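You operate a simulated robot arm through the tools that you are given. There is no shell and no other tool. Be economical: measure what you need, move in short steps, check, and stop when the job is done.

You are at the controls of a simulated two-armed robot. One attempt, no reset.

Task
Put one of the folded wipes from the top of the long steel bench on top of the stack of papers on the top of the long steel bench. Then open the drawer of the water shelf, take the brass fitting on the steel stand and put it away in the inside of the water shelf drawer and shut the drawer again. Then pull the bottom drawer of the shelving open. Do these in the order given.
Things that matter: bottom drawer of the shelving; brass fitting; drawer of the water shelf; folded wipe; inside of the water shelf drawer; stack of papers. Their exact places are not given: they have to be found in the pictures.

The check looks at the end state, three seconds after you hand in, the way a careful person would. Anything else that was tipped, shoved, dropped, spilled or broken makes it a failure.

Robot
Two 6-joint arms with two-finger grippers on one trunk, on a base that drives. Base frame: it is fixed to the floor where the robot stands at the start and does not move with it; the origin is under the middle of the robot, x ahead of it, y to its left, z up. Readings come in m, degrees, newtons and seconds.
The left shoulder is at the start at [0.07, 0.148, 1.452], the right one opposite. With the tool pointing down near the work surface each hand reaches from about 0.32 to 0.6 m from the robot's upright axis, wherever it stands, measured 20 degrees to its own side. Places, roughly: bottom drawer of the shelving [0.5, -3.7, 0.2]; brass fitting [6.25, -3.75, 0.75]; drawer of the water shelf [1.3, -3.9, 0.8]; inside of the water shelf drawer [1.3, -3.9, 0.8]; stack of papers [2, 0.25, 1]. Payload 2.45 kg a hand.
The TCP of each hand is the grasp point between the finger pads, 0.03 m short of the fingertips. In the tool frame z runs along the fingers and y along their closing line. The gripper opens to 0.106 m. The gripper's body begins 0.079 m behind the TCP.
Orientation is that of the tool frame in the base frame, as a unit quaternion [x, y, z, w]. With the fingers straight down and closing along the base's y, the tool's x points along the base's -x, its y along +y and its z along -z.

Tools
- The arms move only by the tool drive_tool. It takes "left_rows", "right_rows" or both (then of equal length, played together; a hand with none holds still); each is a list of rows, each an object of numbers (a shift or turn left out is 0, a gripper value left out holds the last): "rx", "ry", "rz": the turn, a rotation vector about the tool's x, y, z in degrees; "tx", "ty", "tz": the shift along the tool's x, y, z in m; "claw": the opening, from 0 (shut) to 1 (fully open). In form: [{"rx": .., "ry": .., "rz": .., "tx": .., "ty": .., "tz": .., "claw": ..}, ...]. A call has 1 to 10 rows; each row shifts and turns the commanded pose from where the row before left it, along the tool's axes as they then stand. Each row takes 0.2 s and may step no farther than 0.05 m and 8.6 degrees from the row before; otherwise, or with a gripper value out of range, the whole call is refused. A pose out of reach is approached as far as the arm can. The call stops where the force on the tool passes 40 N (or 10 N more than at its start, if that is more) or the arm is blocked; 0.2 s more then pass. The fingers move at their own pace (about 0.072 m/s each) and stop on an object; they squeeze with about 34 N. The grip force told is the motor's: it shows also when the fingers shut on nothing. Time passes only in rows, and 0.2 s behind the last, so rows that do not move let the fingers close. The reply holds the time, the measured pose of the TCP, the force on the tool along the base axes, the opening and the grip force, in the units named above and with some noise, with the torque about the TCP (base axes, N m) and any sound that the robot's microphone picked up.
- Cameras (640 x 400 px; columns grow to the right, rows downward): "scene" is now at [0.1228, -0.0098, 1.6572]; the picture's right is [-0.15, -0.99, 0.00], its down [-0.79, 0.12, -0.60] and it looks along [0.60, -0.09, -0.80] (base axes); focal length 273 px, centre (320, 200). "left" rides on the left gripper at [0.076, 0.002, -0.106] in its tool frame; the picture's right is [-0.02, 1.00, 0.00], its down [-0.78, -0.02, -0.62] and it looks along [-0.62, -0.01, 0.78] (tool axes); focal length 247 px, centre (320, 200). "right" rides on the right gripper at [0.077, -0.002, -0.106] in its tool frame; the picture's right is [0.02, 1.00, 0.00], its down [-0.78, 0.02, -0.62] and it looks along [-0.62, 0.01, 0.78] (tool axes); focal length 247 px, centre (320, 200).
- capture(camera): a new picture of that camera. No time passes.
- raise_lower(by): slides the trunk up (or, below 0, down) by that many m; the arms and the scene camera ride with it, the base frame stays. It gives what a move gives, with no picture.
- roll_base(legs): drives the robot by 1 to 6 legs, each [ahead, left, turn to the left] in m, m and degrees, along the robot's own axes; the way and the turn of a leg run together, so that a leg with both is an arc; at most 1.5 m and 180 degrees a leg. The arms and the cameras ride along, it lands a little off, and it stops where it bumps. It gives what a move gives.
- head_to(pan, tilt): turns the head with the scene camera to pan (to the left, within 86 degrees either way) and tilt (down, from -29 to 69), counted from straight ahead of the robot. It gives what a move gives.
- locate(camera, pixels): for up to 12 pixels [column, row] of the newest picture of that camera ("zoom" is the newest enlarged one), the place [x, y, z] in the base frame of the surface seen there, good to about 0.002 m. No time passes.
- close_up(camera, box): a new picture of the part [left, top, right, bottom] of that camera's present view, enlarged. No time passes.
- sign_off(): hands the job in; it is judged then, once.

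Go step by step. Measure first, check grasps and placings, and put right what went wrong. The budget is 110 turns and 88 pictures, counting those below and the enlarged ones. Unless the task says otherwise, let go and move clear before handing in, and close with one line.

The tools are called after "Request:" as name(argument=value, ...) on one line, values as JSON. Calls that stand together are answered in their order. drive_tool: Moves the arms, as the interface text tells. Its arguments: {"type":"object","properties":{"left_rows":{"type":"array"},"right_rows":{"type":"array"}},"required":[]} The other tools are called the same way: raise_lower (by) slides the trunk up or down; roll_base (legs) drives the base; head_to (pan, tilt) turns the head that bears the scene camera; capture (camera) takes a picture; locate (camera, pixels) gives the place of the surface under pixels of a picture; close_up (camera, box) takes an enlarged picture of a part of a camera's view; sign_off () hands the job in.

At the start:

```text
time: 0.0
left_tool_pos: [0.5802, 0.1127, 1.1195]
left_ee_rot: [0.001, 1.0, 0.0, 0.001]
left_wrist_force: [0.7, -0.2, -0.9]
left_torque: [-0.02, 0.01, 0.0]
left_finger_gap: 0.1058
left_grasp_force: 0.0
right_tool_pos: [0.4551, -0.3142, 1.0899]
right_ee_rot: [0.0, 1.0, 0.001, 0.003]
right_wrist_force: [-0.4, 0.2, 0.7]
right_torque: [0.01, -0.03, 0.0]
right_finger_gap: 0.106
right_grasp_force: 0.0
trunk travel left (down, up): [-0.925, 0.015]
robot x, y, heading: [-0.0011, -0.0015, 0.0]
head pan, tilt: [-8.7, 52.9]
```

scene: 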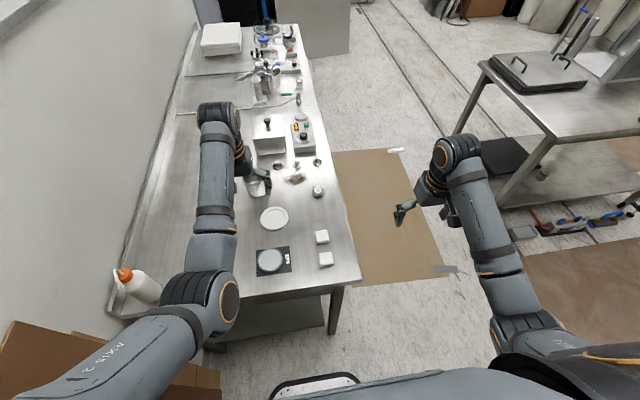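
right: 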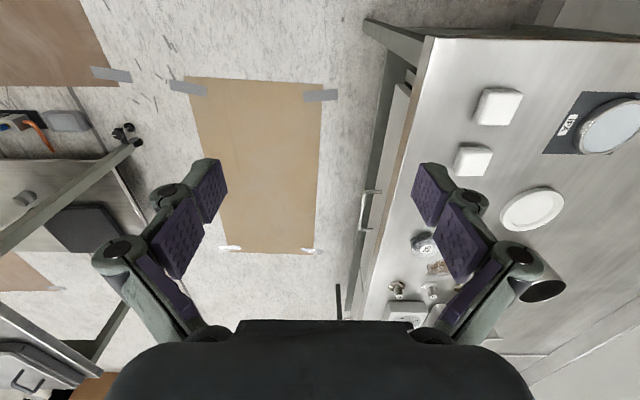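
left: 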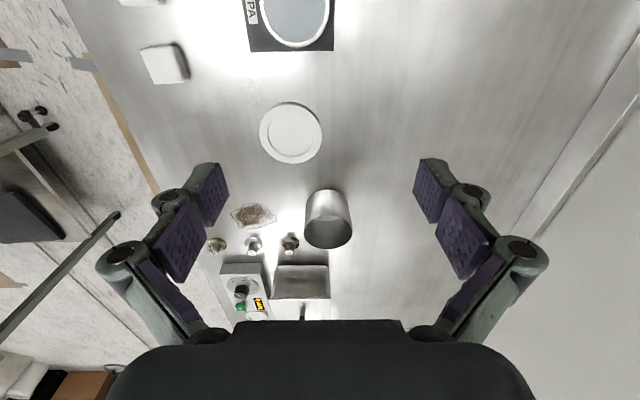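

The scene shows two folded wipes at (322,236) and (326,259) and a white stack at (222,38). I'll measure them first.

Request:
locate(camera="scene", pixels=[[322, 236], [326, 259], [222, 32], [222, 50], [205, 40], [238, 40], [272, 218], [340, 275], [180, 200], [318, 190], [250, 295], [300, 30]])

Request:
close_up(camera="scene", box=[180, 0, 340, 100])

Request:
close_up(camera="scene", box=[230, 150, 390, 290])

```text
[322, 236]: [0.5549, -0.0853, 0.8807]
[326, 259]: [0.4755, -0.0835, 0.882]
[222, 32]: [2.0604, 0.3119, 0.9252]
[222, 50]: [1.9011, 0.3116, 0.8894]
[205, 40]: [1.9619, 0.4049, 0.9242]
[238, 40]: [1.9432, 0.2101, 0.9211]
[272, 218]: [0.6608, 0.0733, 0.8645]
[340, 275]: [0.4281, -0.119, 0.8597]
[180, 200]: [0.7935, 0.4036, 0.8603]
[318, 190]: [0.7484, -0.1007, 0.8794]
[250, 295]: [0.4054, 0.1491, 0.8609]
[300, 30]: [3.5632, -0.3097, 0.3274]
```

```text
4.00 times, centred on (260, 50) of scene
```

zoom: 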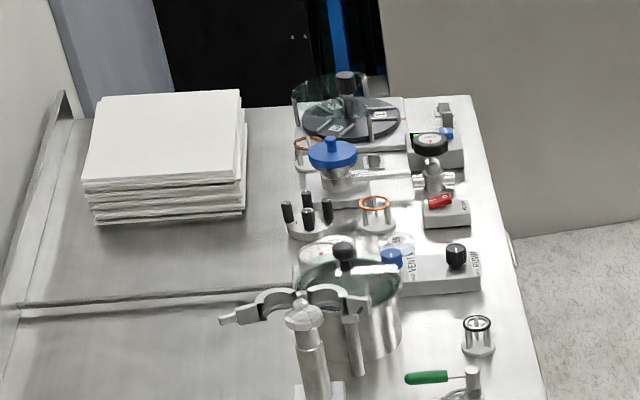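

```text
2.86 times, centred on (310, 220) of scene
```

zoom: 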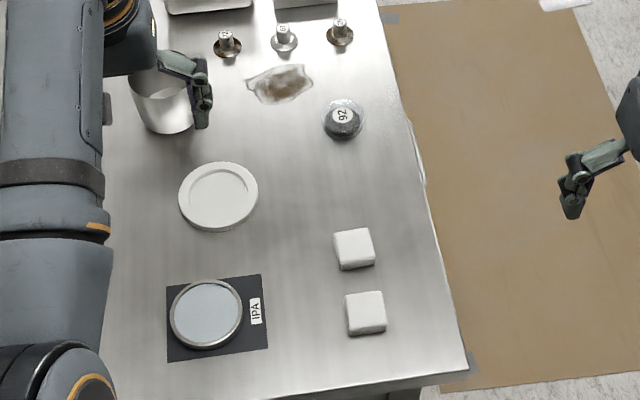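

Wipes are at about (0.475,-0.083) and (0.555,-0.085), and the paper stack's top is at about z 0.924. I'll measure the nearer wipe's corners, and check where the base and the aisle are.

Request:
locate(camera="zoom", pixels=[[347, 296], [381, 293], [385, 324], [351, 328], [352, 336], [386, 331], [366, 312], [372, 250], [420, 200], [375, 268], [337, 265]])

Request:
locate(camera="scene", pixels=[[315, 385], [483, 65], [550, 140], [455, 130], [500, 205], [560, 240], [350, 290], [335, 330], [345, 50], [372, 120], [360, 395], [518, 235]])

Request:
head_to(pan=-60, tilt=25)

Request:
capture(camera="scene")

```text
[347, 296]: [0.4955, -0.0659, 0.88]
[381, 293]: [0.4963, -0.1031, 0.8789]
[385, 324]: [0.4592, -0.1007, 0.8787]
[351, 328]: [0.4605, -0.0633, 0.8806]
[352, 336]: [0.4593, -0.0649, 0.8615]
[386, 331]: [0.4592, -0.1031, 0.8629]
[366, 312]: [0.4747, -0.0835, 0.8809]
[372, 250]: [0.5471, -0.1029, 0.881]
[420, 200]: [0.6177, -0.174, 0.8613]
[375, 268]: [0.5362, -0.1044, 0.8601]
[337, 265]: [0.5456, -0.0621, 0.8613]
```

```text
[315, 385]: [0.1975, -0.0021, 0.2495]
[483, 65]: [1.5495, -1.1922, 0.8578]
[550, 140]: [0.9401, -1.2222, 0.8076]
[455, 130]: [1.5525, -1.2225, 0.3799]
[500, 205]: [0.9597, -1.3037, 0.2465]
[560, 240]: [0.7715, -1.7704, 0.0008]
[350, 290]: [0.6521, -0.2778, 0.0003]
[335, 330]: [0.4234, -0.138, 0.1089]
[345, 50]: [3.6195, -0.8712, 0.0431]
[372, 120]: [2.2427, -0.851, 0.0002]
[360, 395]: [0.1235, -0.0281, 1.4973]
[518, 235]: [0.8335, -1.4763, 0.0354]
```

```text
time: 1.2
left_tool_pos: [0.5796, 0.1109, 1.1181]
left_ee_rot: [0.0, 1.0, 0.0, 0.0]
left_wrist_force: [-0.5, -0.6, 0.1]
left_torque: [0.03, 0.0, -0.04]
left_finger_gap: 0.1058
left_grasp_force: 0.1
right_tool_pos: [0.4548, -0.3144, 1.0909]
right_ee_rot: [0.0, 1.0, 0.0, 0.001]
right_wrist_force: [-0.8, 0.2, 0.2]
right_torque: [-0.02, -0.02, -0.01]
right_finger_gap: 0.106
right_grasp_force: 0.0
trunk travel left (down, up): [-0.925, 0.015]
robot x, y, heading: [-0.0001, -0.0036, -0.1]
head pan, tilt: [-60.0, 25.0]
```

```text
82 pictures are left
```

scene: 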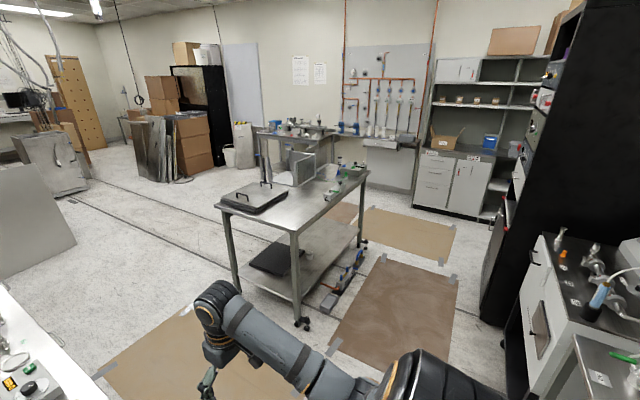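

The room is clear: the water shelf is at (385,140) and the shelving at (455,180). I'll bring the right hand over the nearer wipe at (0.477,-0.083).

Request:
drive_tool(right_rows=[{"ty": 0.0463, "tx": -0.0045, "tz": 0.0}, {"ty": 0.0463, "tx": -0.0045, "tz": 0.01}, {"ty": 0.0463, "tx": -0.0045, "tz": 0.03}, {"ty": 0.0463, "tx": -0.0045, "tz": 0.03}, {"ty": 0.0463, "tx": -0.0045, "tz": 0.03}, {"tz": 0.04}, {}])

Request:
capture(camera="right")

```text
refused: row 3 steps farther than a row can; nothing moved
```

```text
81 pictures are left
```

right: 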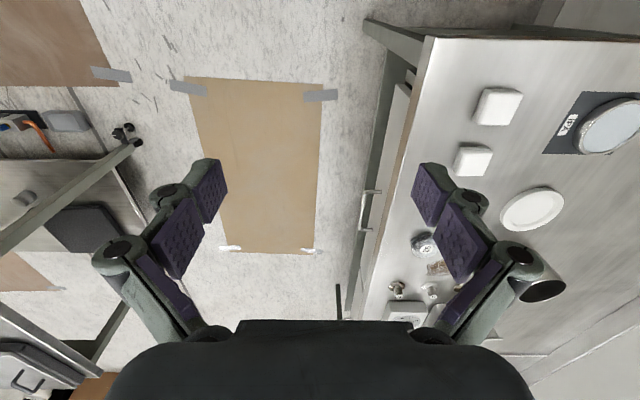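

The call was refused because row 3 stepped too far. I'll repeat it with smaller steps.

Request:
drive_tool(right_rows=[{"ty": 0.0463, "tx": -0.0045}, {"ty": 0.0463, "tx": -0.0045}, {"ty": 0.0463, "tx": -0.0045}, {"ty": 0.0463, "tx": -0.0045}, {"ty": 0.0463, "tx": -0.0045}, {"tz": 0.047}, {"tz": 0.047}, {"tz": 0.047}, {}])

Request:
capture(camera="right")

```text
time: 2.4
left_tool_pos: [0.5804, 0.111, 1.1174]
left_ee_rot: [0.0, 1.0, 0.001, -0.001]
left_wrist_force: [0.4, 0.0, 0.1]
left_torque: [0.02, 0.0, 0.02]
left_finger_gap: 0.106
left_grasp_force: 0.0
right_tool_pos: [0.481, -0.2046, 1.0416]
right_ee_rot: [0.026, 0.995, -0.098, -0.008]
right_wrist_force: [0.2, 0.2, 0.5]
right_torque: [0.01, 0.0, 0.01]
right_finger_gap: 0.1059
right_grasp_force: 0.0
right hand out of reach, approached as far as the arm can: row 1, 2, 5
trunk travel left (down, up): [-0.925, 0.015]
robot x, y, heading: [0.0027, -0.0003, -0.3]
head pan, tilt: [-60.0, 25.0]
stopped in row 6 (right hand): the arm was blocked; the commanded pose is now the measured one
```

```text
80 pictures are left
```

right: 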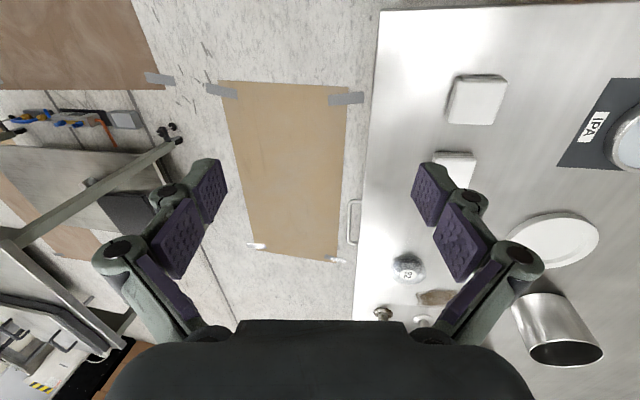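

The right arm was blocked because it can't reach that far inward. I'll level the tool and lift it, then turn the base left so the wipe sits on the right hand's own side.

Request:
drive_tool(right_rows=[{"rx": -5.6, "rz": -1.5, "ty": -0.02, "tz": -0.015}, {"rx": -5.7, "rz": -1.5, "ty": -0.03, "tz": -0.015}, {"ty": -0.03, "tx": 0.01}, {}])

Request:
roll_base(legs=[[0, 0, 13]])

Request:
capture(camera="right")

```text
time: 3.4
left_tool_pos: [0.5785, 0.1133, 1.117]
left_ee_rot: [0.0, 1.0, -0.001, 0.0]
left_wrist_force: [0.7, -0.3, -0.9]
left_torque: [-0.01, 0.0, 0.0]
left_finger_gap: 0.1063
left_grasp_force: 0.1
right_tool_pos: [0.4732, -0.277, 1.0689]
right_ee_rot: [-0.001, 1.0, 0.0, -0.007]
right_wrist_force: [-0.7, -0.1, 0.6]
right_torque: [0.0, -0.01, 0.02]
right_finger_gap: 0.1059
right_grasp_force: 0.2
right hand out of reach, approached as far as the arm can: row 2
trunk travel left (down, up): [-0.925, 0.015]
robot x, y, heading: [-0.0029, 0.0026, -0.1]
head pan, tilt: [-60.0, 25.0]
```

```text
time: 4.7
left_tool_pos: [0.5391, 0.2402, 1.1175]
left_ee_rot: [-0.113, 0.994, -0.001, 0.001]
left_wrist_force: [-1.0, -0.2, 0.1]
left_torque: [0.0, -0.04, 0.01]
left_finger_gap: 0.1059
left_grasp_force: 0.1
right_tool_pos: [0.5256, -0.1648, 1.0667]
right_ee_rot: [-0.114, 0.993, -0.002, -0.008]
right_wrist_force: [-0.2, -1.2, -0.3]
right_torque: [0.01, 0.01, 0.01]
right_finger_gap: 0.106
right_grasp_force: 0.1
trunk travel left (down, up): [-0.925, 0.015]
robot x, y, heading: [0.0041, 0.0003, 12.9]
head pan, tilt: [-60.0, 25.0]
```

```text
79 pictures are left
```

right: 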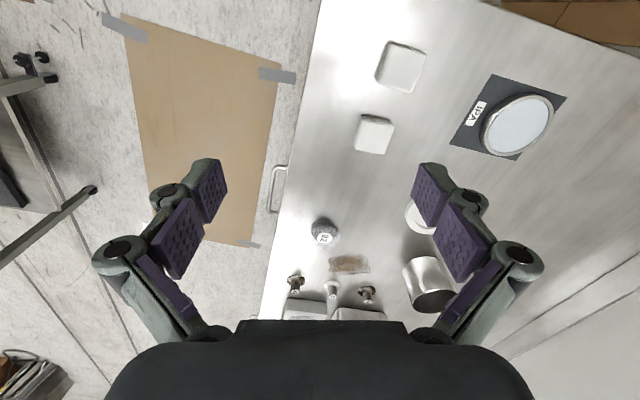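

The wipe now lies at about -23° and 0.485 m, which is comfortable. I'll lower the hand a little, shift over the wipe and square the fingers to its edges.

Request:
drive_tool(right_rows=[{"tz": 0.04}, {"tz": 0.04}, {"ty": 0.0454, "tx": 0.0142}, {"ty": 0.0454, "tx": 0.0142}, {"rz": 8.5}, {"rz": 8.5}, {}])

Request:
capture(camera="right")

```text
time: 6.2
left_tool_pos: [0.5384, 0.2405, 1.1171]
left_ee_rot: [-0.113, 0.994, -0.001, 0.001]
left_wrist_force: [-0.4, 0.8, 0.3]
left_torque: [0.0, 0.01, 0.01]
left_finger_gap: 0.1061
left_grasp_force: 0.0
right_tool_pos: [0.4729, -0.0801, 0.9875]
right_ee_rot: [0.036, 0.999, -0.003, -0.008]
right_wrist_force: [0.6, -0.2, 0.3]
right_torque: [0.0, -0.02, -0.04]
right_finger_gap: 0.1059
right_grasp_force: 0.0
trunk travel left (down, up): [-0.925, 0.015]
robot x, y, heading: [-0.0011, -0.0008, 13.1]
head pan, tilt: [-60.0, 25.0]
```

```text
78 pictures are left
```

right: 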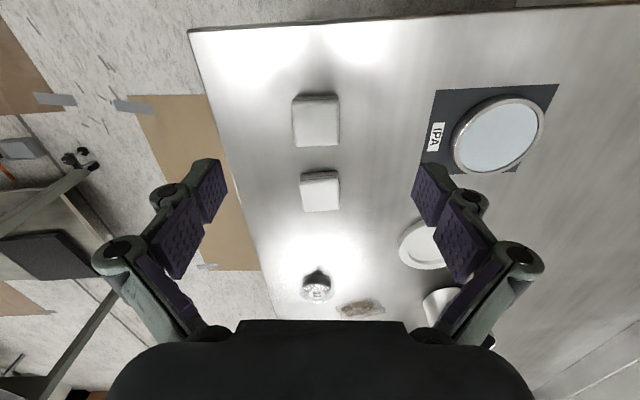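

The fingers are square to the wipe at (317,122), and the hand is centred to within 5 mm. I'll go down to z≈0.896 and close.

Request:
drive_tool(right_rows=[{"tz": 0.04, "tx": -0.005, "ty": -0.003}, {"tz": 0.03}, {"tz": 0.0215}, {"claw": 0.2}, {"claw": 0.2}, {"claw": 0.2}, {"claw": 0.2}, {"claw": 0.2}])

Request:
capture(camera="right")

```text
time: 8.1
left_tool_pos: [0.5392, 0.2399, 1.1173]
left_ee_rot: [-0.113, 0.994, 0.0, 0.0]
left_wrist_force: [-0.2, -0.4, -1.2]
left_torque: [-0.01, 0.0, -0.01]
left_finger_gap: 0.1061
left_grasp_force: 0.0
right_tool_pos: [0.4799, -0.0873, 0.8992]
right_ee_rot: [0.035, 0.999, -0.002, -0.007]
right_wrist_force: [-0.4, -0.4, 0.3]
right_torque: [0.01, -0.02, -0.01]
right_finger_gap: 0.0404
right_grasp_force: 34.0
trunk travel left (down, up): [-0.925, 0.015]
robot x, y, heading: [-0.003, 0.0029, 13.1]
head pan, tilt: [-60.0, 25.0]
```

```text
77 pictures are left
```

right: 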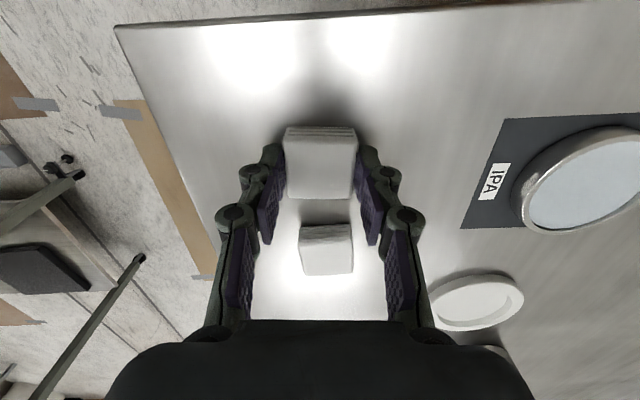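

The grip holds at 0.040 m with 34 N on the wipe. I'll lift straight up and check.

Request:
drive_tool(right_rows=[{"tz": -0.03}, {"tz": -0.04}, {"tz": -0.04}, {"rz": -8.5, "tz": -0.02}, {"rz": -8.5}, {}])

Request:
capture(camera="right")

Request:
head_to(pan=-20, tilt=35)

Request:
capture(camera="scene")

```text
time: 9.4
left_tool_pos: [0.5401, 0.2396, 1.1174]
left_ee_rot: [-0.114, 0.993, 0.0, 0.0]
left_wrist_force: [0.2, -0.3, 0.0]
left_torque: [0.01, 0.0, 0.01]
left_finger_gap: 0.1059
left_grasp_force: 0.0
right_tool_pos: [0.4819, -0.0836, 1.027]
right_ee_rot: [-0.113, 0.994, -0.001, -0.008]
right_wrist_force: [0.2, 0.2, 0.4]
right_torque: [0.04, 0.03, 0.04]
right_finger_gap: 0.0405
right_grasp_force: 34.2
trunk travel left (down, up): [-0.925, 0.015]
robot x, y, heading: [-0.0009, 0.0002, 13.1]
head pan, tilt: [-60.0, 25.0]
```

```text
76 pictures are left
```

right: 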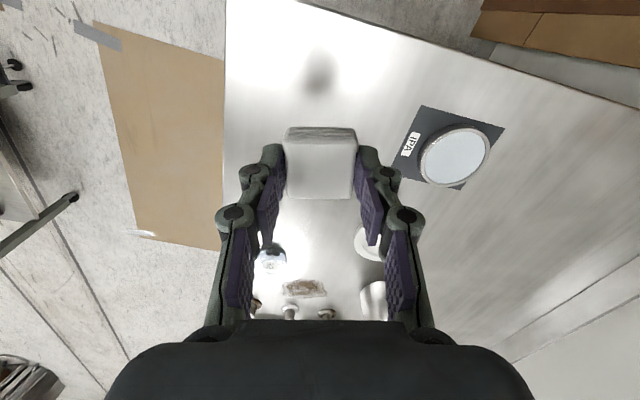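

```text
time: 10.5
left_tool_pos: [0.5375, 0.2396, 1.1179]
left_ee_rot: [-0.113, 0.994, -0.001, 0.0]
left_wrist_force: [-0.1, 0.7, -0.3]
left_torque: [0.03, -0.03, 0.0]
left_finger_gap: 0.1058
left_grasp_force: 0.1
right_tool_pos: [0.4813, -0.0838, 1.0272]
right_ee_rot: [-0.113, 0.994, -0.001, -0.009]
right_wrist_force: [-0.2, 0.0, -0.7]
right_torque: [-0.02, 0.0, 0.03]
right_finger_gap: 0.0406
right_grasp_force: 34.2
trunk travel left (down, up): [-0.925, 0.015]
robot x, y, heading: [-0.0016, 0.0003, 13.0]
head pan, tilt: [-20.0, 35.0]
```

```text
75 pictures are left
```

scene: 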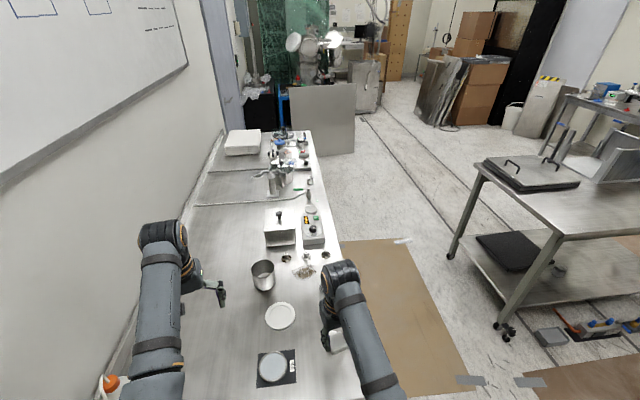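

The wipe is held. I'll measure the bench's far end, the panel standing near (325,115) and the bench's right edge to choose the approach side.

Request:
locate(camera="scene", pixels=[[290, 120], [325, 152], [354, 150], [310, 132], [225, 130], [314, 150], [336, 235], [243, 140], [260, 133], [228, 150], [260, 148], [282, 150]])

Request:
close_up(camera="scene", box=[200, 60, 400, 185])

```text
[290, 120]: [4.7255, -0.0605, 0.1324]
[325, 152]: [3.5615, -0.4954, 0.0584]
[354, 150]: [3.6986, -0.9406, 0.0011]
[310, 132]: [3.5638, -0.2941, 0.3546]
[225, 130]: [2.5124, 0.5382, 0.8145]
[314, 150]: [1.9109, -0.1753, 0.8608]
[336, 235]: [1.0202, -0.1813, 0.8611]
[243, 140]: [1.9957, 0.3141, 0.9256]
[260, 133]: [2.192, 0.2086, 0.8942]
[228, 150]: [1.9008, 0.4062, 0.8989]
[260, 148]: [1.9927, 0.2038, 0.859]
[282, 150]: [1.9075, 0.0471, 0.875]
```

```text
3.20 times, centred on (300, 122) of scene
```

zoom: 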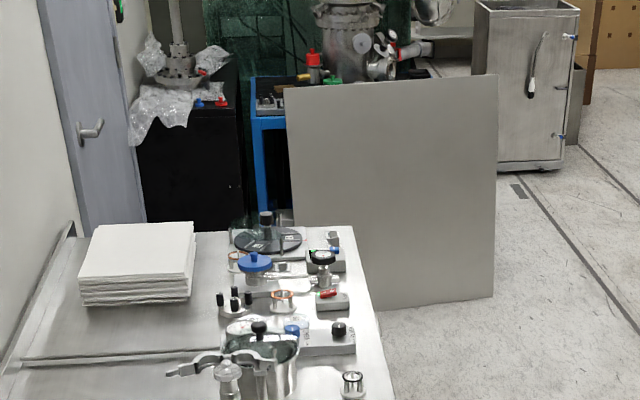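

The bench ends near x≈2.2 and the panel stands at x≥3.56, so I can come at the stack from the bench's far end. I'll drive along the aisle at y≈-0.66.

Request:
roll_base(legs=[[0, 0, -13], [0, -0.66, 0], [1.4, 0, 0], [1.4, 0, 0]])

Request:
head_to(pan=60, tilt=40)

Request:
capture(camera="scene")

```text
time: 28.2
left_tool_pos: [3.3955, -0.5058, 1.1188]
left_ee_rot: [0.0, 1.0, 0.0, 0.0]
left_wrist_force: [0.1, -0.5, 0.4]
left_torque: [-0.01, 0.02, 0.03]
left_finger_gap: 0.1061
left_grasp_force: 0.0
right_tool_pos: [3.2652, -0.8079, 1.0281]
right_ee_rot: [0.0, 1.0, 0.0, -0.008]
right_wrist_force: [-0.3, 0.2, -0.6]
right_torque: [0.0, 0.04, 0.0]
right_finger_gap: 0.04
right_grasp_force: 34.0
trunk travel left (down, up): [-0.925, 0.015]
robot x, y, heading: [2.8183, -0.6212, 0.1]
head pan, tilt: [-20.0, 35.0]
```

```text
time: 29.7
left_tool_pos: [3.3952, -0.5066, 1.1189]
left_ee_rot: [0.0, 1.0, 0.001, 0.0]
left_wrist_force: [0.1, -0.3, 0.3]
left_torque: [-0.03, 0.01, 0.0]
left_finger_gap: 0.1059
left_grasp_force: 0.1
right_tool_pos: [3.2658, -0.8091, 1.0267]
right_ee_rot: [0.0, 1.0, 0.0, -0.008]
right_wrist_force: [-0.2, -0.5, -0.2]
right_torque: [0.01, -0.01, -0.01]
right_finger_gap: 0.0404
right_grasp_force: 34.1
trunk travel left (down, up): [-0.925, 0.015]
robot x, y, heading: [2.8138, -0.6202, 0.3]
head pan, tilt: [60.0, 40.0]
```

```text
73 pictures are left
```

scene: 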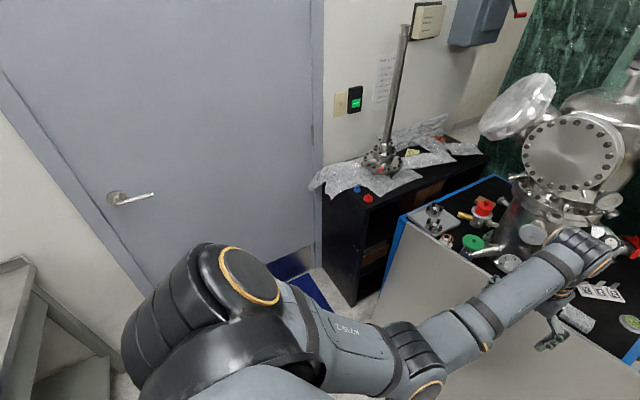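

The left hand is near the blue table, so I'll back up slightly, turn round to face the bench end (heading 180) and look before approaching.

Request:
roll_base(legs=[[-0.07, 0, 0], [0, 0, 90], [0, 0, 90]])

Request:
head_to(pan=-35, tilt=40)

Request:
capture(camera="scene")

```text
time: 38.6
left_tool_pos: [2.1822, -0.7894, 1.118]
left_ee_rot: [0.999, 0.051, 0.0, 0.0]
left_wrist_force: [0.1, -0.6, 1.0]
left_torque: [0.02, 0.0, 0.02]
left_finger_gap: 0.1059
left_grasp_force: 0.0
right_tool_pos: [2.2805, -0.4761, 1.0269]
right_ee_rot: [0.999, 0.051, 0.008, -0.001]
right_wrist_force: [0.4, 1.1, 0.1]
right_torque: [0.04, -0.01, 0.01]
right_finger_gap: 0.0402
right_grasp_force: 33.8
trunk travel left (down, up): [-0.925, 0.015]
robot x, y, heading: [2.753, -0.6194, -174.2]
head pan, tilt: [60.0, 40.0]
```

```text
time: 40.3
left_tool_pos: [2.1825, -0.7904, 1.1174]
left_ee_rot: [0.999, 0.051, 0.001, 0.0]
left_wrist_force: [0.1, 1.0, 0.0]
left_torque: [0.0, -0.02, 0.0]
left_finger_gap: 0.1061
left_grasp_force: 0.1
right_tool_pos: [2.2801, -0.4776, 1.0274]
right_ee_rot: [0.999, 0.05, 0.007, 0.0]
right_wrist_force: [-0.2, 1.0, -0.3]
right_torque: [0.03, 0.02, 0.0]
right_finger_gap: 0.0405
right_grasp_force: 34.0
trunk travel left (down, up): [-0.925, 0.015]
robot x, y, heading: [2.7467, -0.6183, -174.1]
head pan, tilt: [-35.0, 40.0]
```

```text
72 pictures are left
```

scene: 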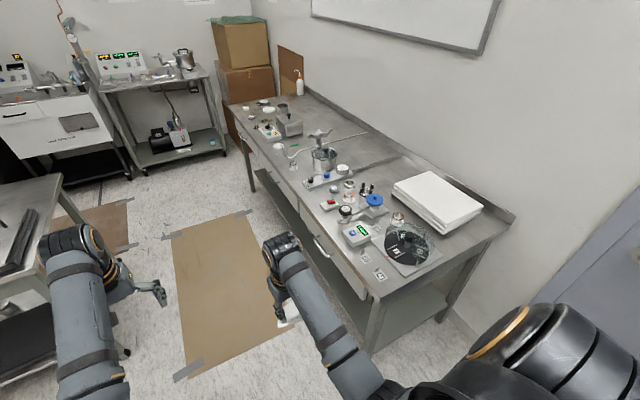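

Request:
locate(camera="scene", pixels=[[435, 200], [400, 182], [430, 174], [480, 209], [448, 228], [512, 215], [380, 295], [408, 245], [375, 200], [398, 222], [345, 211], [447, 315]])

Request:
close_up(camera="scene", box=[300, 130, 540, 330])

```text
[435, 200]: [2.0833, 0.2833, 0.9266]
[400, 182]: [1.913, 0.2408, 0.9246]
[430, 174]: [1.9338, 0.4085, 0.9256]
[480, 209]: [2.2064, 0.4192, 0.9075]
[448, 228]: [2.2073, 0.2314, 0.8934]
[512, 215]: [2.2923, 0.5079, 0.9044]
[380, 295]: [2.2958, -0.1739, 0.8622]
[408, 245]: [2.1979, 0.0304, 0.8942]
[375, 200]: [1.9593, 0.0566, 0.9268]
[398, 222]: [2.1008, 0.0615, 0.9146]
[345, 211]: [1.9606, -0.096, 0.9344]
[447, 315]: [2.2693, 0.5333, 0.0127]
```

```text
2.00 times, centred on (420, 230) of scene
```

zoom: 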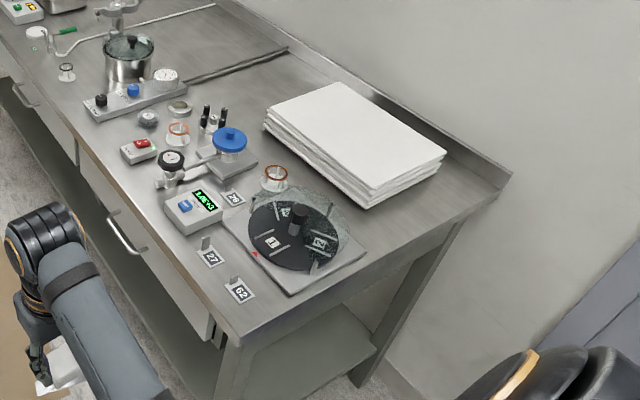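

The bench's end is at x≈2.296 and the stack spans x 1.91–2.21, y 0.21–0.41 with its top at 0.926. I'll check how far the right elbow sticks out before moving next to the wall.

Request:
locate(camera="scene", pixels=[[530, 310], [500, 340], [600, 320], [330, 340], [300, 270], [285, 245], [580, 200], [360, 375], [630, 385], [460, 370], [480, 45], [560, 310]])

```text
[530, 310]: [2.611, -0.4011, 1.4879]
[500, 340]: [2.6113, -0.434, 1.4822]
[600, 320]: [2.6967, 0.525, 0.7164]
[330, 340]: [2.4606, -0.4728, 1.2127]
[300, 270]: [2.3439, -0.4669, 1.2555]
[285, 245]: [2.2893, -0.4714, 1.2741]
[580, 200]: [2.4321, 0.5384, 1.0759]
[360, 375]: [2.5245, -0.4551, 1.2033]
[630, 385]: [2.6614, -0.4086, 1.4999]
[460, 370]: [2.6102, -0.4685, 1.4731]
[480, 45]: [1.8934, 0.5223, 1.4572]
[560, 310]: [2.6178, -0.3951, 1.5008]
```

The elbow reaches only about 0.25 m to the robot's right, so there's room by the wall at y 0.53. I'll straighten the heading, slide right and edge in.

Request:
roll_base(legs=[[0, 0, -5.9], [0, -0.74, 0], [0.1, 0, 0]])

Request:
head_to(pan=-15, tilt=55)

Request:
capture(camera="scene")

Request:
capture(camera="right")

```text
time: 45.6
left_tool_pos: [2.0678, 0.009, 1.1213]
left_ee_rot: [1.0, 0.001, -0.001, 0.0]
left_wrist_force: [0.4, 1.0, -0.4]
left_torque: [-0.01, 0.04, -0.05]
left_finger_gap: 0.1062
left_grasp_force: 0.0
right_tool_pos: [2.1981, 0.3106, 1.0279]
right_ee_rot: [1.0, 0.0, 0.007, 0.0]
right_wrist_force: [-0.8, 1.0, -0.1]
right_torque: [0.0, 0.03, -0.01]
right_finger_gap: 0.0409
right_grasp_force: 34.5
trunk travel left (down, up): [-0.925, 0.015]
robot x, y, heading: [2.6395, 0.1203, -180.0]
head pan, tilt: [-35.0, 40.0]
```

```text
time: 46.4
left_tool_pos: [2.0642, 0.0083, 1.1166]
left_ee_rot: [1.0, 0.001, 0.0, 0.0]
left_wrist_force: [-0.5, 0.6, 0.1]
left_torque: [-0.03, -0.03, 0.03]
left_finger_gap: 0.1057
left_grasp_force: 0.1
right_tool_pos: [2.1928, 0.3118, 1.0255]
right_ee_rot: [1.0, 0.0, 0.009, -0.001]
right_wrist_force: [-0.1, 0.5, -0.2]
right_torque: [0.0, -0.05, -0.01]
right_finger_gap: 0.0407
right_grasp_force: 34.8
trunk travel left (down, up): [-0.925, 0.015]
robot x, y, heading: [2.6427, 0.1214, -179.9]
head pan, tilt: [-15.0, 55.0]
```

```text
70 pictures are left
```

scene: 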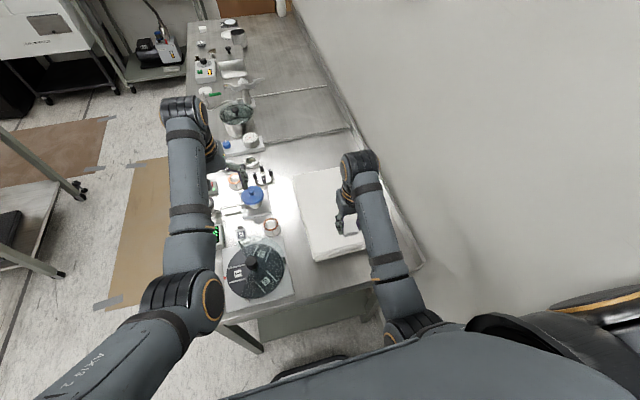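

```text
69 pictures are left
```

right: 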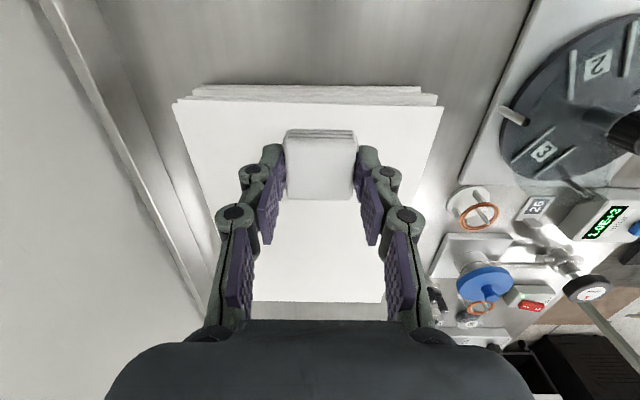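

The wipe is above the stack's near part. I'll move 0.09 m forward, lower to z≈0.966 so it just touches, and release.

Request:
drive_tool(right_rows=[{"tx": -0.045}, {"tx": -0.045}, {"tz": 0.03}, {"tz": 0.02}, {"tz": 0.009}, {}])

Request:
capture(camera="right")

```text
time: 47.8
left_tool_pos: [2.0661, 0.0087, 1.1179]
left_ee_rot: [1.0, 0.0, 0.0, 0.0]
left_wrist_force: [0.5, -0.7, -0.4]
left_torque: [0.01, 0.01, 0.0]
left_finger_gap: 0.106
left_grasp_force: 0.0
right_tool_pos: [2.1081, 0.3088, 0.9684]
right_ee_rot: [1.0, 0.0, 0.008, 0.0]
right_wrist_force: [-0.7, -0.7, 0.3]
right_torque: [-0.01, -0.02, 0.0]
right_finger_gap: 0.0406
right_grasp_force: 34.2
trunk travel left (down, up): [-0.925, 0.015]
robot x, y, heading: [2.6411, 0.1201, -179.9]
head pan, tilt: [-15.0, 55.0]
```

```text
68 pictures are left
```

right: 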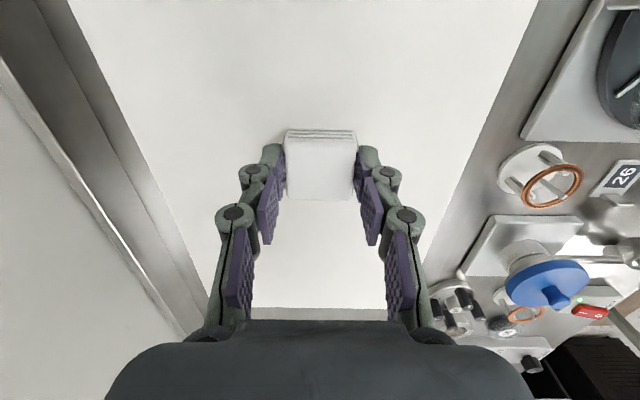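

Wipe is 2–3 mm above the papers with no contact force. I'll lower another 2 mm, open, and lift away.

Request:
drive_tool(right_rows=[{"tz": 0.003}, {"claw": 0.7}, {"claw": 0.7}, {"claw": 0.7}, {"tz": -0.02}, {"tz": -0.04}, {"tz": -0.03}, {"tx": 0.04}, {"tx": 0.03}])

Request:
capture(camera="right")

```text
time: 49.8
left_tool_pos: [2.0672, 0.0069, 1.1203]
left_ee_rot: [1.0, -0.001, -0.001, 0.0]
left_wrist_force: [0.2, -0.6, -0.2]
left_torque: [0.02, 0.04, 0.01]
left_finger_gap: 0.1059
left_grasp_force: 0.1
right_tool_pos: [2.1745, 0.3073, 1.0581]
right_ee_rot: [1.0, -0.001, 0.007, 0.001]
right_wrist_force: [0.1, -0.8, 0.0]
right_torque: [-0.04, 0.03, 0.0]
right_finger_gap: 0.0741
right_grasp_force: 0.0
trunk travel left (down, up): [-0.925, 0.015]
robot x, y, heading: [2.6458, 0.1177, -179.9]
head pan, tilt: [-15.0, 55.0]
```

```text
67 pictures are left
```

right: 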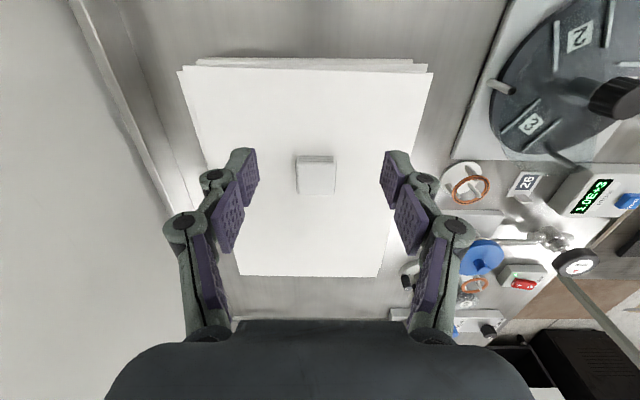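

The wipe lies on the stack at (316,175) and is released. Next I'll back away, slide into the aisle, turn to face -y and look at the water shelf wall.

Request:
roll_base(legs=[[-0.15, 0, 0], [0, 0.9, 0], [0, 0, 90]])

Request:
head_to(pan=-25, tilt=25)

Request:
capture(camera="scene")

Request:
head_to(pan=40, tilt=20)

Request:
capture(camera="scene")

```text
time: 59.3
left_tool_pos: [2.9041, -1.349, 1.1183]
left_ee_rot: [0.707, 0.707, 0.001, 0.0]
left_wrist_force: [0.2, 0.0, 0.6]
left_torque: [-0.01, 0.01, -0.04]
left_finger_gap: 0.1059
left_grasp_force: 0.1
right_tool_pos: [2.604, -1.2423, 1.0559]
right_ee_rot: [0.707, 0.707, 0.007, -0.006]
right_wrist_force: [-0.3, -0.4, 0.0]
right_torque: [0.03, 0.04, 0.01]
right_finger_gap: 0.0741
right_grasp_force: 0.0
trunk travel left (down, up): [-0.925, 0.015]
robot x, y, heading: [2.7881, -0.7685, -90.3]
head pan, tilt: [-15.0, 55.0]
```

```text
time: 60.3
left_tool_pos: [2.903, -1.3492, 1.1189]
left_ee_rot: [0.707, 0.707, -0.001, 0.0]
left_wrist_force: [-0.3, -0.6, -0.6]
left_torque: [0.0, 0.01, -0.01]
left_finger_gap: 0.1061
left_grasp_force: 0.1
right_tool_pos: [2.6049, -1.2422, 1.0557]
right_ee_rot: [0.707, 0.707, 0.004, -0.005]
right_wrist_force: [0.4, 0.5, -0.3]
right_torque: [0.0, -0.01, -0.01]
right_finger_gap: 0.0741
right_grasp_force: 0.1
trunk travel left (down, up): [-0.925, 0.015]
robot x, y, heading: [2.7921, -0.7718, -90.1]
head pan, tilt: [-25.0, 25.0]
```

```text
66 pictures are left
```

scene: 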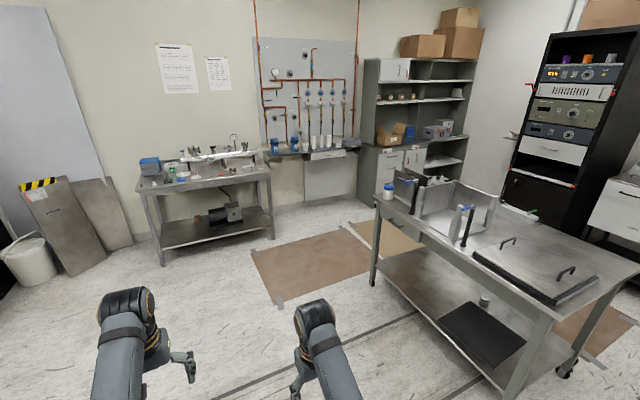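

```text
time: 61.6
left_tool_pos: [2.9045, -1.3488, 1.1194]
left_ee_rot: [0.707, 0.707, 0.0, 0.0]
left_wrist_force: [-0.2, -0.1, -0.6]
left_torque: [0.02, -0.02, 0.0]
left_finger_gap: 0.106
left_grasp_force: 0.0
right_tool_pos: [2.6052, -1.2426, 1.0568]
right_ee_rot: [0.708, 0.707, 0.006, -0.005]
right_wrist_force: [-0.7, 0.0, -0.1]
right_torque: [0.01, 0.02, 0.04]
right_finger_gap: 0.0743
right_grasp_force: 0.0
trunk travel left (down, up): [-0.925, 0.015]
robot x, y, heading: [2.7918, -0.7696, -89.7]
head pan, tilt: [40.0, 20.0]
```

```text
65 pictures are left
```

scene: 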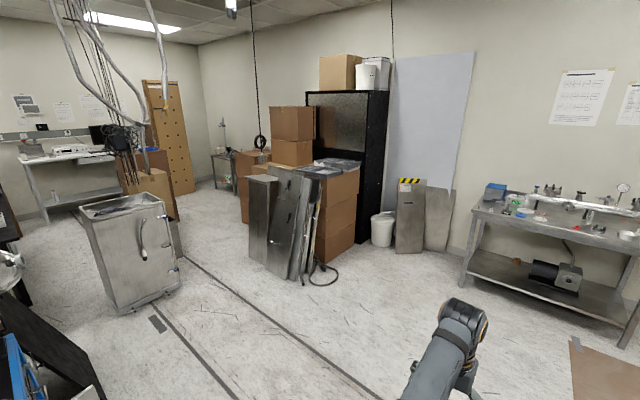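

The water shelf with its drawer pull at about (327,155) is across the room, and the steel stand is far off to the left. I'll measure positions for the driving path.

Request:
head_to(pan=-25, tilt=25)

Request:
close_up(camera="scene", box=[240, 100, 500, 240])

Request:
locate(camera="zoom", pixels=[[213, 137], [165, 140], [265, 128], [90, 135], [215, 120], [340, 270], [350, 150], [400, 190], [330, 230], [75, 345], [380, 130], [30, 230]])

```text
time: 63.0
left_tool_pos: [2.9043, -1.3495, 1.1182]
left_ee_rot: [0.707, 0.707, 0.001, 0.0]
left_wrist_force: [-0.3, -0.1, 0.0]
left_torque: [0.0, 0.01, -0.01]
left_finger_gap: 0.1061
left_grasp_force: 0.0
right_tool_pos: [2.604, -1.2423, 1.0556]
right_ee_rot: [0.708, 0.706, 0.007, -0.006]
right_wrist_force: [-0.3, 1.0, 0.2]
right_torque: [0.04, 0.03, -0.01]
right_finger_gap: 0.0745
right_grasp_force: 0.3
trunk travel left (down, up): [-0.925, 0.015]
robot x, y, heading: [2.7939, -0.7741, -90.1]
head pan, tilt: [-25.0, 25.0]
```

```text
2.46 times, centred on (370, 170) of scene
```

zoom: 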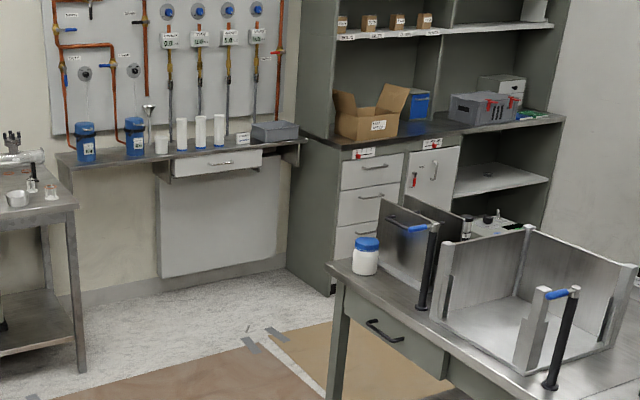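

```text
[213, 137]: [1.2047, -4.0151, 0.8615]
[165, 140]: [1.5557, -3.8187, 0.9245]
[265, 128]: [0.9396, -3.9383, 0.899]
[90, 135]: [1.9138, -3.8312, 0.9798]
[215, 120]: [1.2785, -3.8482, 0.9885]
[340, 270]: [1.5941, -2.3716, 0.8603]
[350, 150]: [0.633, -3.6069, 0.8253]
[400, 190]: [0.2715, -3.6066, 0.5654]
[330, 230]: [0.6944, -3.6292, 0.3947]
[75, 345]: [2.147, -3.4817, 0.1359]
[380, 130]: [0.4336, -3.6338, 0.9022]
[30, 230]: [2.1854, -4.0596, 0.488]
```

The drawer front is at about x 1.0–1.5, y≈-3.9; the case table ends at y≈-2.4 and the pump stand begins at y≈-3.48. I'll drive forward 2.0 m and slide right between them.

Request:
roll_base(legs=[[1.0, 0, 0], [1.0, 0, 0], [0, -1.4, 0]])

Request:
head_to(pan=0, tilt=35)

Request:
capture(camera="scene")

```text
time: 79.6
left_tool_pos: [1.4156, -3.2952, 1.1171]
left_ee_rot: [0.727, 0.687, 0.0, 0.0]
left_wrist_force: [0.0, -0.3, 0.0]
left_torque: [-0.01, -0.01, 0.01]
left_finger_gap: 0.1061
left_grasp_force: 0.0
right_tool_pos: [1.1237, -3.1704, 1.0563]
right_ee_rot: [0.728, 0.686, 0.006, -0.006]
right_wrist_force: [0.2, 0.2, 0.1]
right_torque: [0.0, -0.04, 0.04]
right_finger_gap: 0.0741
right_grasp_force: 0.1
trunk travel left (down, up): [-0.925, 0.015]
robot x, y, heading: [1.3369, -2.7107, -93.3]
head pan, tilt: [-25.0, 25.0]
```

```text
time: 80.5
left_tool_pos: [1.4158, -3.2964, 1.1187]
left_ee_rot: [0.727, 0.687, 0.0, 0.0]
left_wrist_force: [0.4, -0.2, -0.2]
left_torque: [0.0, 0.02, -0.02]
left_finger_gap: 0.1061
left_grasp_force: 0.0
right_tool_pos: [1.1226, -3.1724, 1.0563]
right_ee_rot: [0.728, 0.686, 0.006, -0.006]
right_wrist_force: [0.4, 0.0, -1.1]
right_torque: [-0.02, 0.01, -0.01]
right_finger_gap: 0.0741
right_grasp_force: 0.1
trunk travel left (down, up): [-0.925, 0.015]
robot x, y, heading: [1.3351, -2.7137, -93.4]
head pan, tilt: [0.0, 35.0]
```

```text
63 pictures are left
```

scene: 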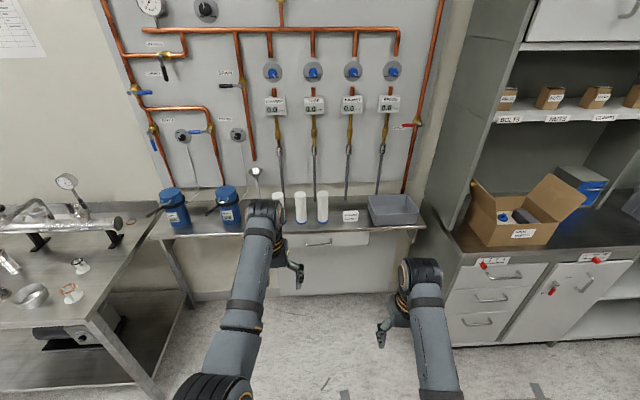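

Request:
close_up(camera="scene", box=[230, 180, 440, 320])

Request:
locate(camera="zoom", pixels=[[270, 191], [232, 194], [305, 188], [165, 170], [415, 168], [420, 190], [270, 170], [180, 215], [400, 210], [470, 130], [590, 145]])

Request:
locate(camera="scene", pixels=[[320, 243], [330, 238], [306, 245], [490, 275], [490, 298], [478, 323], [465, 340], [447, 322], [515, 318], [460, 280], [545, 265]])

```text
2.86 times, centred on (335, 250) of scene
```

zoom: 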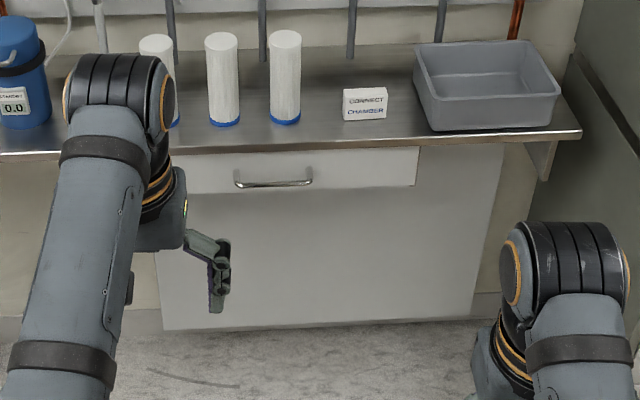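

```text
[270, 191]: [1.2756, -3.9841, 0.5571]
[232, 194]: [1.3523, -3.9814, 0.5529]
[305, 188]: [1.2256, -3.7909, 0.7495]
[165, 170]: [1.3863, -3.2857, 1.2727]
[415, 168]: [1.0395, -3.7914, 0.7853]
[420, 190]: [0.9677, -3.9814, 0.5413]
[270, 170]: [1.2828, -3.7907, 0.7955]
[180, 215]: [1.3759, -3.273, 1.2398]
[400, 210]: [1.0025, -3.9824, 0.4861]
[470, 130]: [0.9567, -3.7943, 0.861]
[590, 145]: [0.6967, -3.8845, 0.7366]
```

```text
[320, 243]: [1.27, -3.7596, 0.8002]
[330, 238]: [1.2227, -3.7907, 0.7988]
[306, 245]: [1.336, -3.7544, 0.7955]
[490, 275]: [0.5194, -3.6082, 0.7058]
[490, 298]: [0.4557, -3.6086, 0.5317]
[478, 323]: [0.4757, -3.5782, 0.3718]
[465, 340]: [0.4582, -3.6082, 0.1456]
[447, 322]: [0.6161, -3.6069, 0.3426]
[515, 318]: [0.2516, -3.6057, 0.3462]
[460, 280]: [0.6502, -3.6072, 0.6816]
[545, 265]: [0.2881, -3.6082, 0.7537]
```

The drawer pull is a bar at y≈-3.757, z≈0.797, x 1.21–1.35, on a front at y -3.79. I'll lower the trunk, straighten the heading, and turn the left hand so that its fingers close in the forward/vertical plane.

Request:
raise_lower(by=-0.3)

Request:
roll_base(legs=[[0, 0, 3.4], [0.1, -0.27, 0]])

Request:
drive_tool(left_rows=[{"rz": -8.5, "tx": 0.02}, {"rz": -8.5}, {"rz": -8.5}, {"rz": -8.5}, {"rz": -8.5}, {"rz": -8.5}, {"rz": -8.5}, {"rz": -8.5}, {"rz": -8.5}, {"rz": -8.5}])

```text
time: 83.5
left_tool_pos: [1.416, -3.2961, 0.8182]
left_ee_rot: [0.727, 0.687, 0.0, 0.0]
left_wrist_force: [-0.2, 0.3, -0.2]
left_torque: [0.01, 0.0, 0.0]
left_finger_gap: 0.1061
left_grasp_force: 0.1
right_tool_pos: [1.1224, -3.1715, 0.7567]
right_ee_rot: [0.728, 0.686, 0.006, -0.005]
right_wrist_force: [1.0, 0.2, 0.1]
right_torque: [-0.03, -0.02, 0.0]
right_finger_gap: 0.0745
right_grasp_force: 0.0
trunk travel left (down, up): [-0.625, 0.315]
robot x, y, heading: [1.3397, -2.714, -93.3]
head pan, tilt: [0.0, 35.0]
```

```text
time: 86.0
left_tool_pos: [1.1746, -3.3905, 0.8179]
left_ee_rot: [0.707, 0.707, 0.0, 0.0]
left_wrist_force: [-0.7, 0.0, -0.3]
left_torque: [-0.02, -0.05, 0.01]
left_finger_gap: 0.1057
left_grasp_force: 0.0
right_tool_pos: [0.8747, -3.2841, 0.7561]
right_ee_rot: [0.708, 0.707, 0.006, -0.005]
right_wrist_force: [0.3, -0.3, 0.0]
right_torque: [0.0, -0.03, 0.02]
right_finger_gap: 0.0739
right_grasp_force: 0.1
trunk travel left (down, up): [-0.625, 0.315]
robot x, y, heading: [1.0634, -2.8101, -90.1]
head pan, tilt: [0.0, 35.0]
```

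```text
time: 88.2
left_tool_pos: [1.1747, -3.3713, 0.8175]
left_ee_rot: [0.043, 0.999, 0.001, 0.0]
left_wrist_force: [0.9, 0.3, 0.1]
left_torque: [-0.02, -0.01, 0.0]
left_finger_gap: 0.1062
left_grasp_force: 0.1
right_tool_pos: [0.8762, -3.2828, 0.756]
right_ee_rot: [0.708, 0.707, 0.005, -0.005]
right_wrist_force: [0.0, -0.8, -0.5]
right_torque: [-0.02, -0.01, -0.02]
right_finger_gap: 0.0744
right_grasp_force: 0.1
trunk travel left (down, up): [-0.625, 0.315]
robot x, y, heading: [1.0655, -2.8087, -89.9]
head pan, tilt: [0.0, 35.0]
```

The left hand now closes along world y. I'll finish the turn, shift to x≈1.275 and tilt the fingers forward by about 43°.

Request:
drive_tool(left_rows=[{"rz": -2.5, "tx": -0.05}, {"rz": -2.4, "tx": -0.05}, {"rx": 8.5}, {"rx": 8.5}, {"rx": 8.5}, {"rx": 8.5}, {"rx": 8.5, "claw": 0.5}, {}])

Request:
capture(camera="left")

Request:
head_to(pan=15, tilt=35)

Request:
capture(camera="scene")

```text
time: 90.0
left_tool_pos: [1.2732, -3.3785, 0.8175]
left_ee_rot: [0.001, 0.931, -0.364, 0.0]
left_wrist_force: [-0.9, 0.2, -0.8]
left_torque: [0.0, -0.02, -0.03]
left_finger_gap: 0.0531
left_grasp_force: 0.0
right_tool_pos: [0.8753, -3.2824, 0.7558]
right_ee_rot: [0.707, 0.707, 0.006, -0.005]
right_wrist_force: [0.5, -1.1, -1.0]
right_torque: [0.03, 0.01, 0.03]
right_finger_gap: 0.0744
right_grasp_force: 0.1
trunk travel left (down, up): [-0.625, 0.315]
robot x, y, heading: [1.0616, -2.8087, -90.1]
head pan, tilt: [0.0, 35.0]
```

```text
61 pictures are left
```

left: 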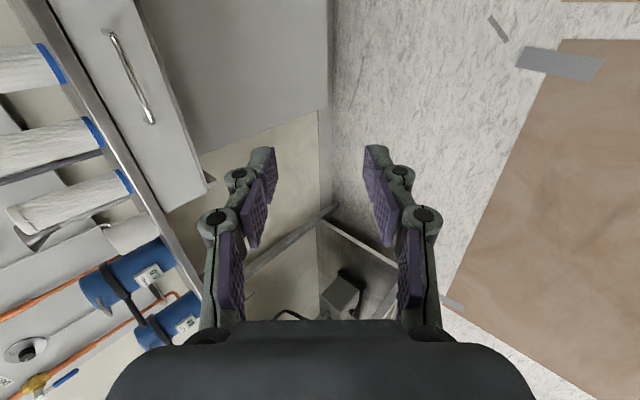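

```text
time: 90.7
left_tool_pos: [1.2738, -3.3777, 0.8187]
left_ee_rot: [0.0, 0.932, -0.362, -0.001]
left_wrist_force: [0.1, -0.4, -0.4]
left_torque: [0.02, 0.01, 0.0]
left_finger_gap: 0.0529
left_grasp_force: 0.1
right_tool_pos: [0.8747, -3.2832, 0.7562]
right_ee_rot: [0.707, 0.707, 0.006, -0.006]
right_wrist_force: [-0.6, 0.3, -0.3]
right_torque: [0.03, 0.02, 0.01]
right_finger_gap: 0.074
right_grasp_force: 0.0
trunk travel left (down, up): [-0.625, 0.315]
robot x, y, heading: [1.065, -2.8091, -89.9]
head pan, tilt: [15.0, 35.0]
```

```text
60 pictures are left
```

scene: 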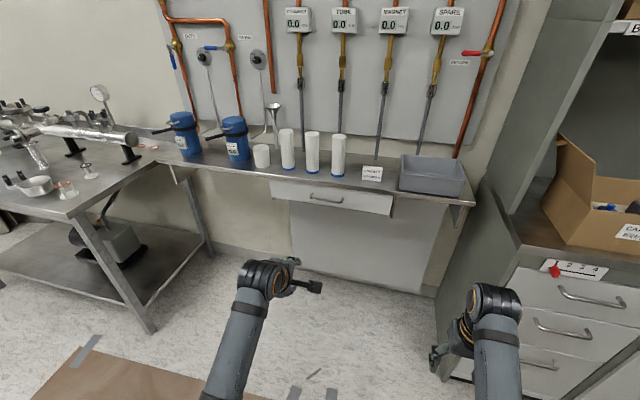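

The bar is clear now, at (325,198) in the scene and (133,80) in the left picture. I'll measure it closely.

Request:
locate(camera="left", pixels=[[133, 80], [113, 37], [151, 119], [140, 95], [122, 58], [118, 80], [160, 90], [90, 60], [175, 150]])

Request:
close_up(camera="scene", box=[240, 160, 410, 260])

Request:
locate(camera="zoom", pixels=[[265, 138], [293, 147], [325, 152], [355, 155], [383, 152], [120, 85], [565, 190], [570, 215], [110, 150]])

```text
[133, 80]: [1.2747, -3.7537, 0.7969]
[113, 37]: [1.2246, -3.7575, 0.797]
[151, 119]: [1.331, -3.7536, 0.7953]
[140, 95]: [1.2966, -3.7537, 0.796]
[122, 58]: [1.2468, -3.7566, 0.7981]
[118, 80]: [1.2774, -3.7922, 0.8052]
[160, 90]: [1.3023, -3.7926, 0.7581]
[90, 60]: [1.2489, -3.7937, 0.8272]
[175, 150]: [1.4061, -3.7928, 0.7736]
```

```text
3.76 times, centred on (325, 210) of scene
```

zoom: 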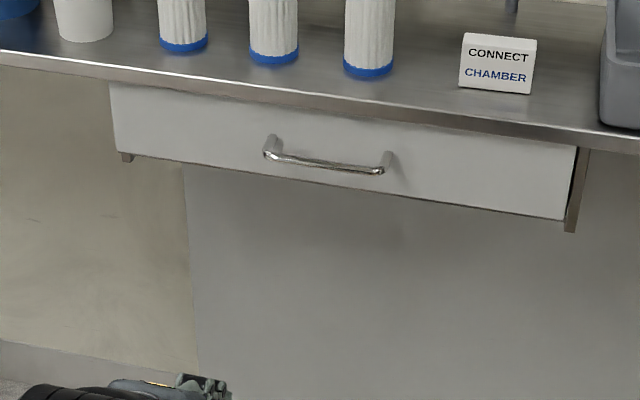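

```text
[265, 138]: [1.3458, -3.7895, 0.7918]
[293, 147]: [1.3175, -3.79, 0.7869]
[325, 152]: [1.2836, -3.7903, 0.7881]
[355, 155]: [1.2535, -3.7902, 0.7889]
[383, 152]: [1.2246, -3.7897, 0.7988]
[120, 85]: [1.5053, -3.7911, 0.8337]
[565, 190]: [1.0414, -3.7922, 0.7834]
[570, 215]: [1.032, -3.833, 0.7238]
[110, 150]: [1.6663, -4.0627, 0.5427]
```

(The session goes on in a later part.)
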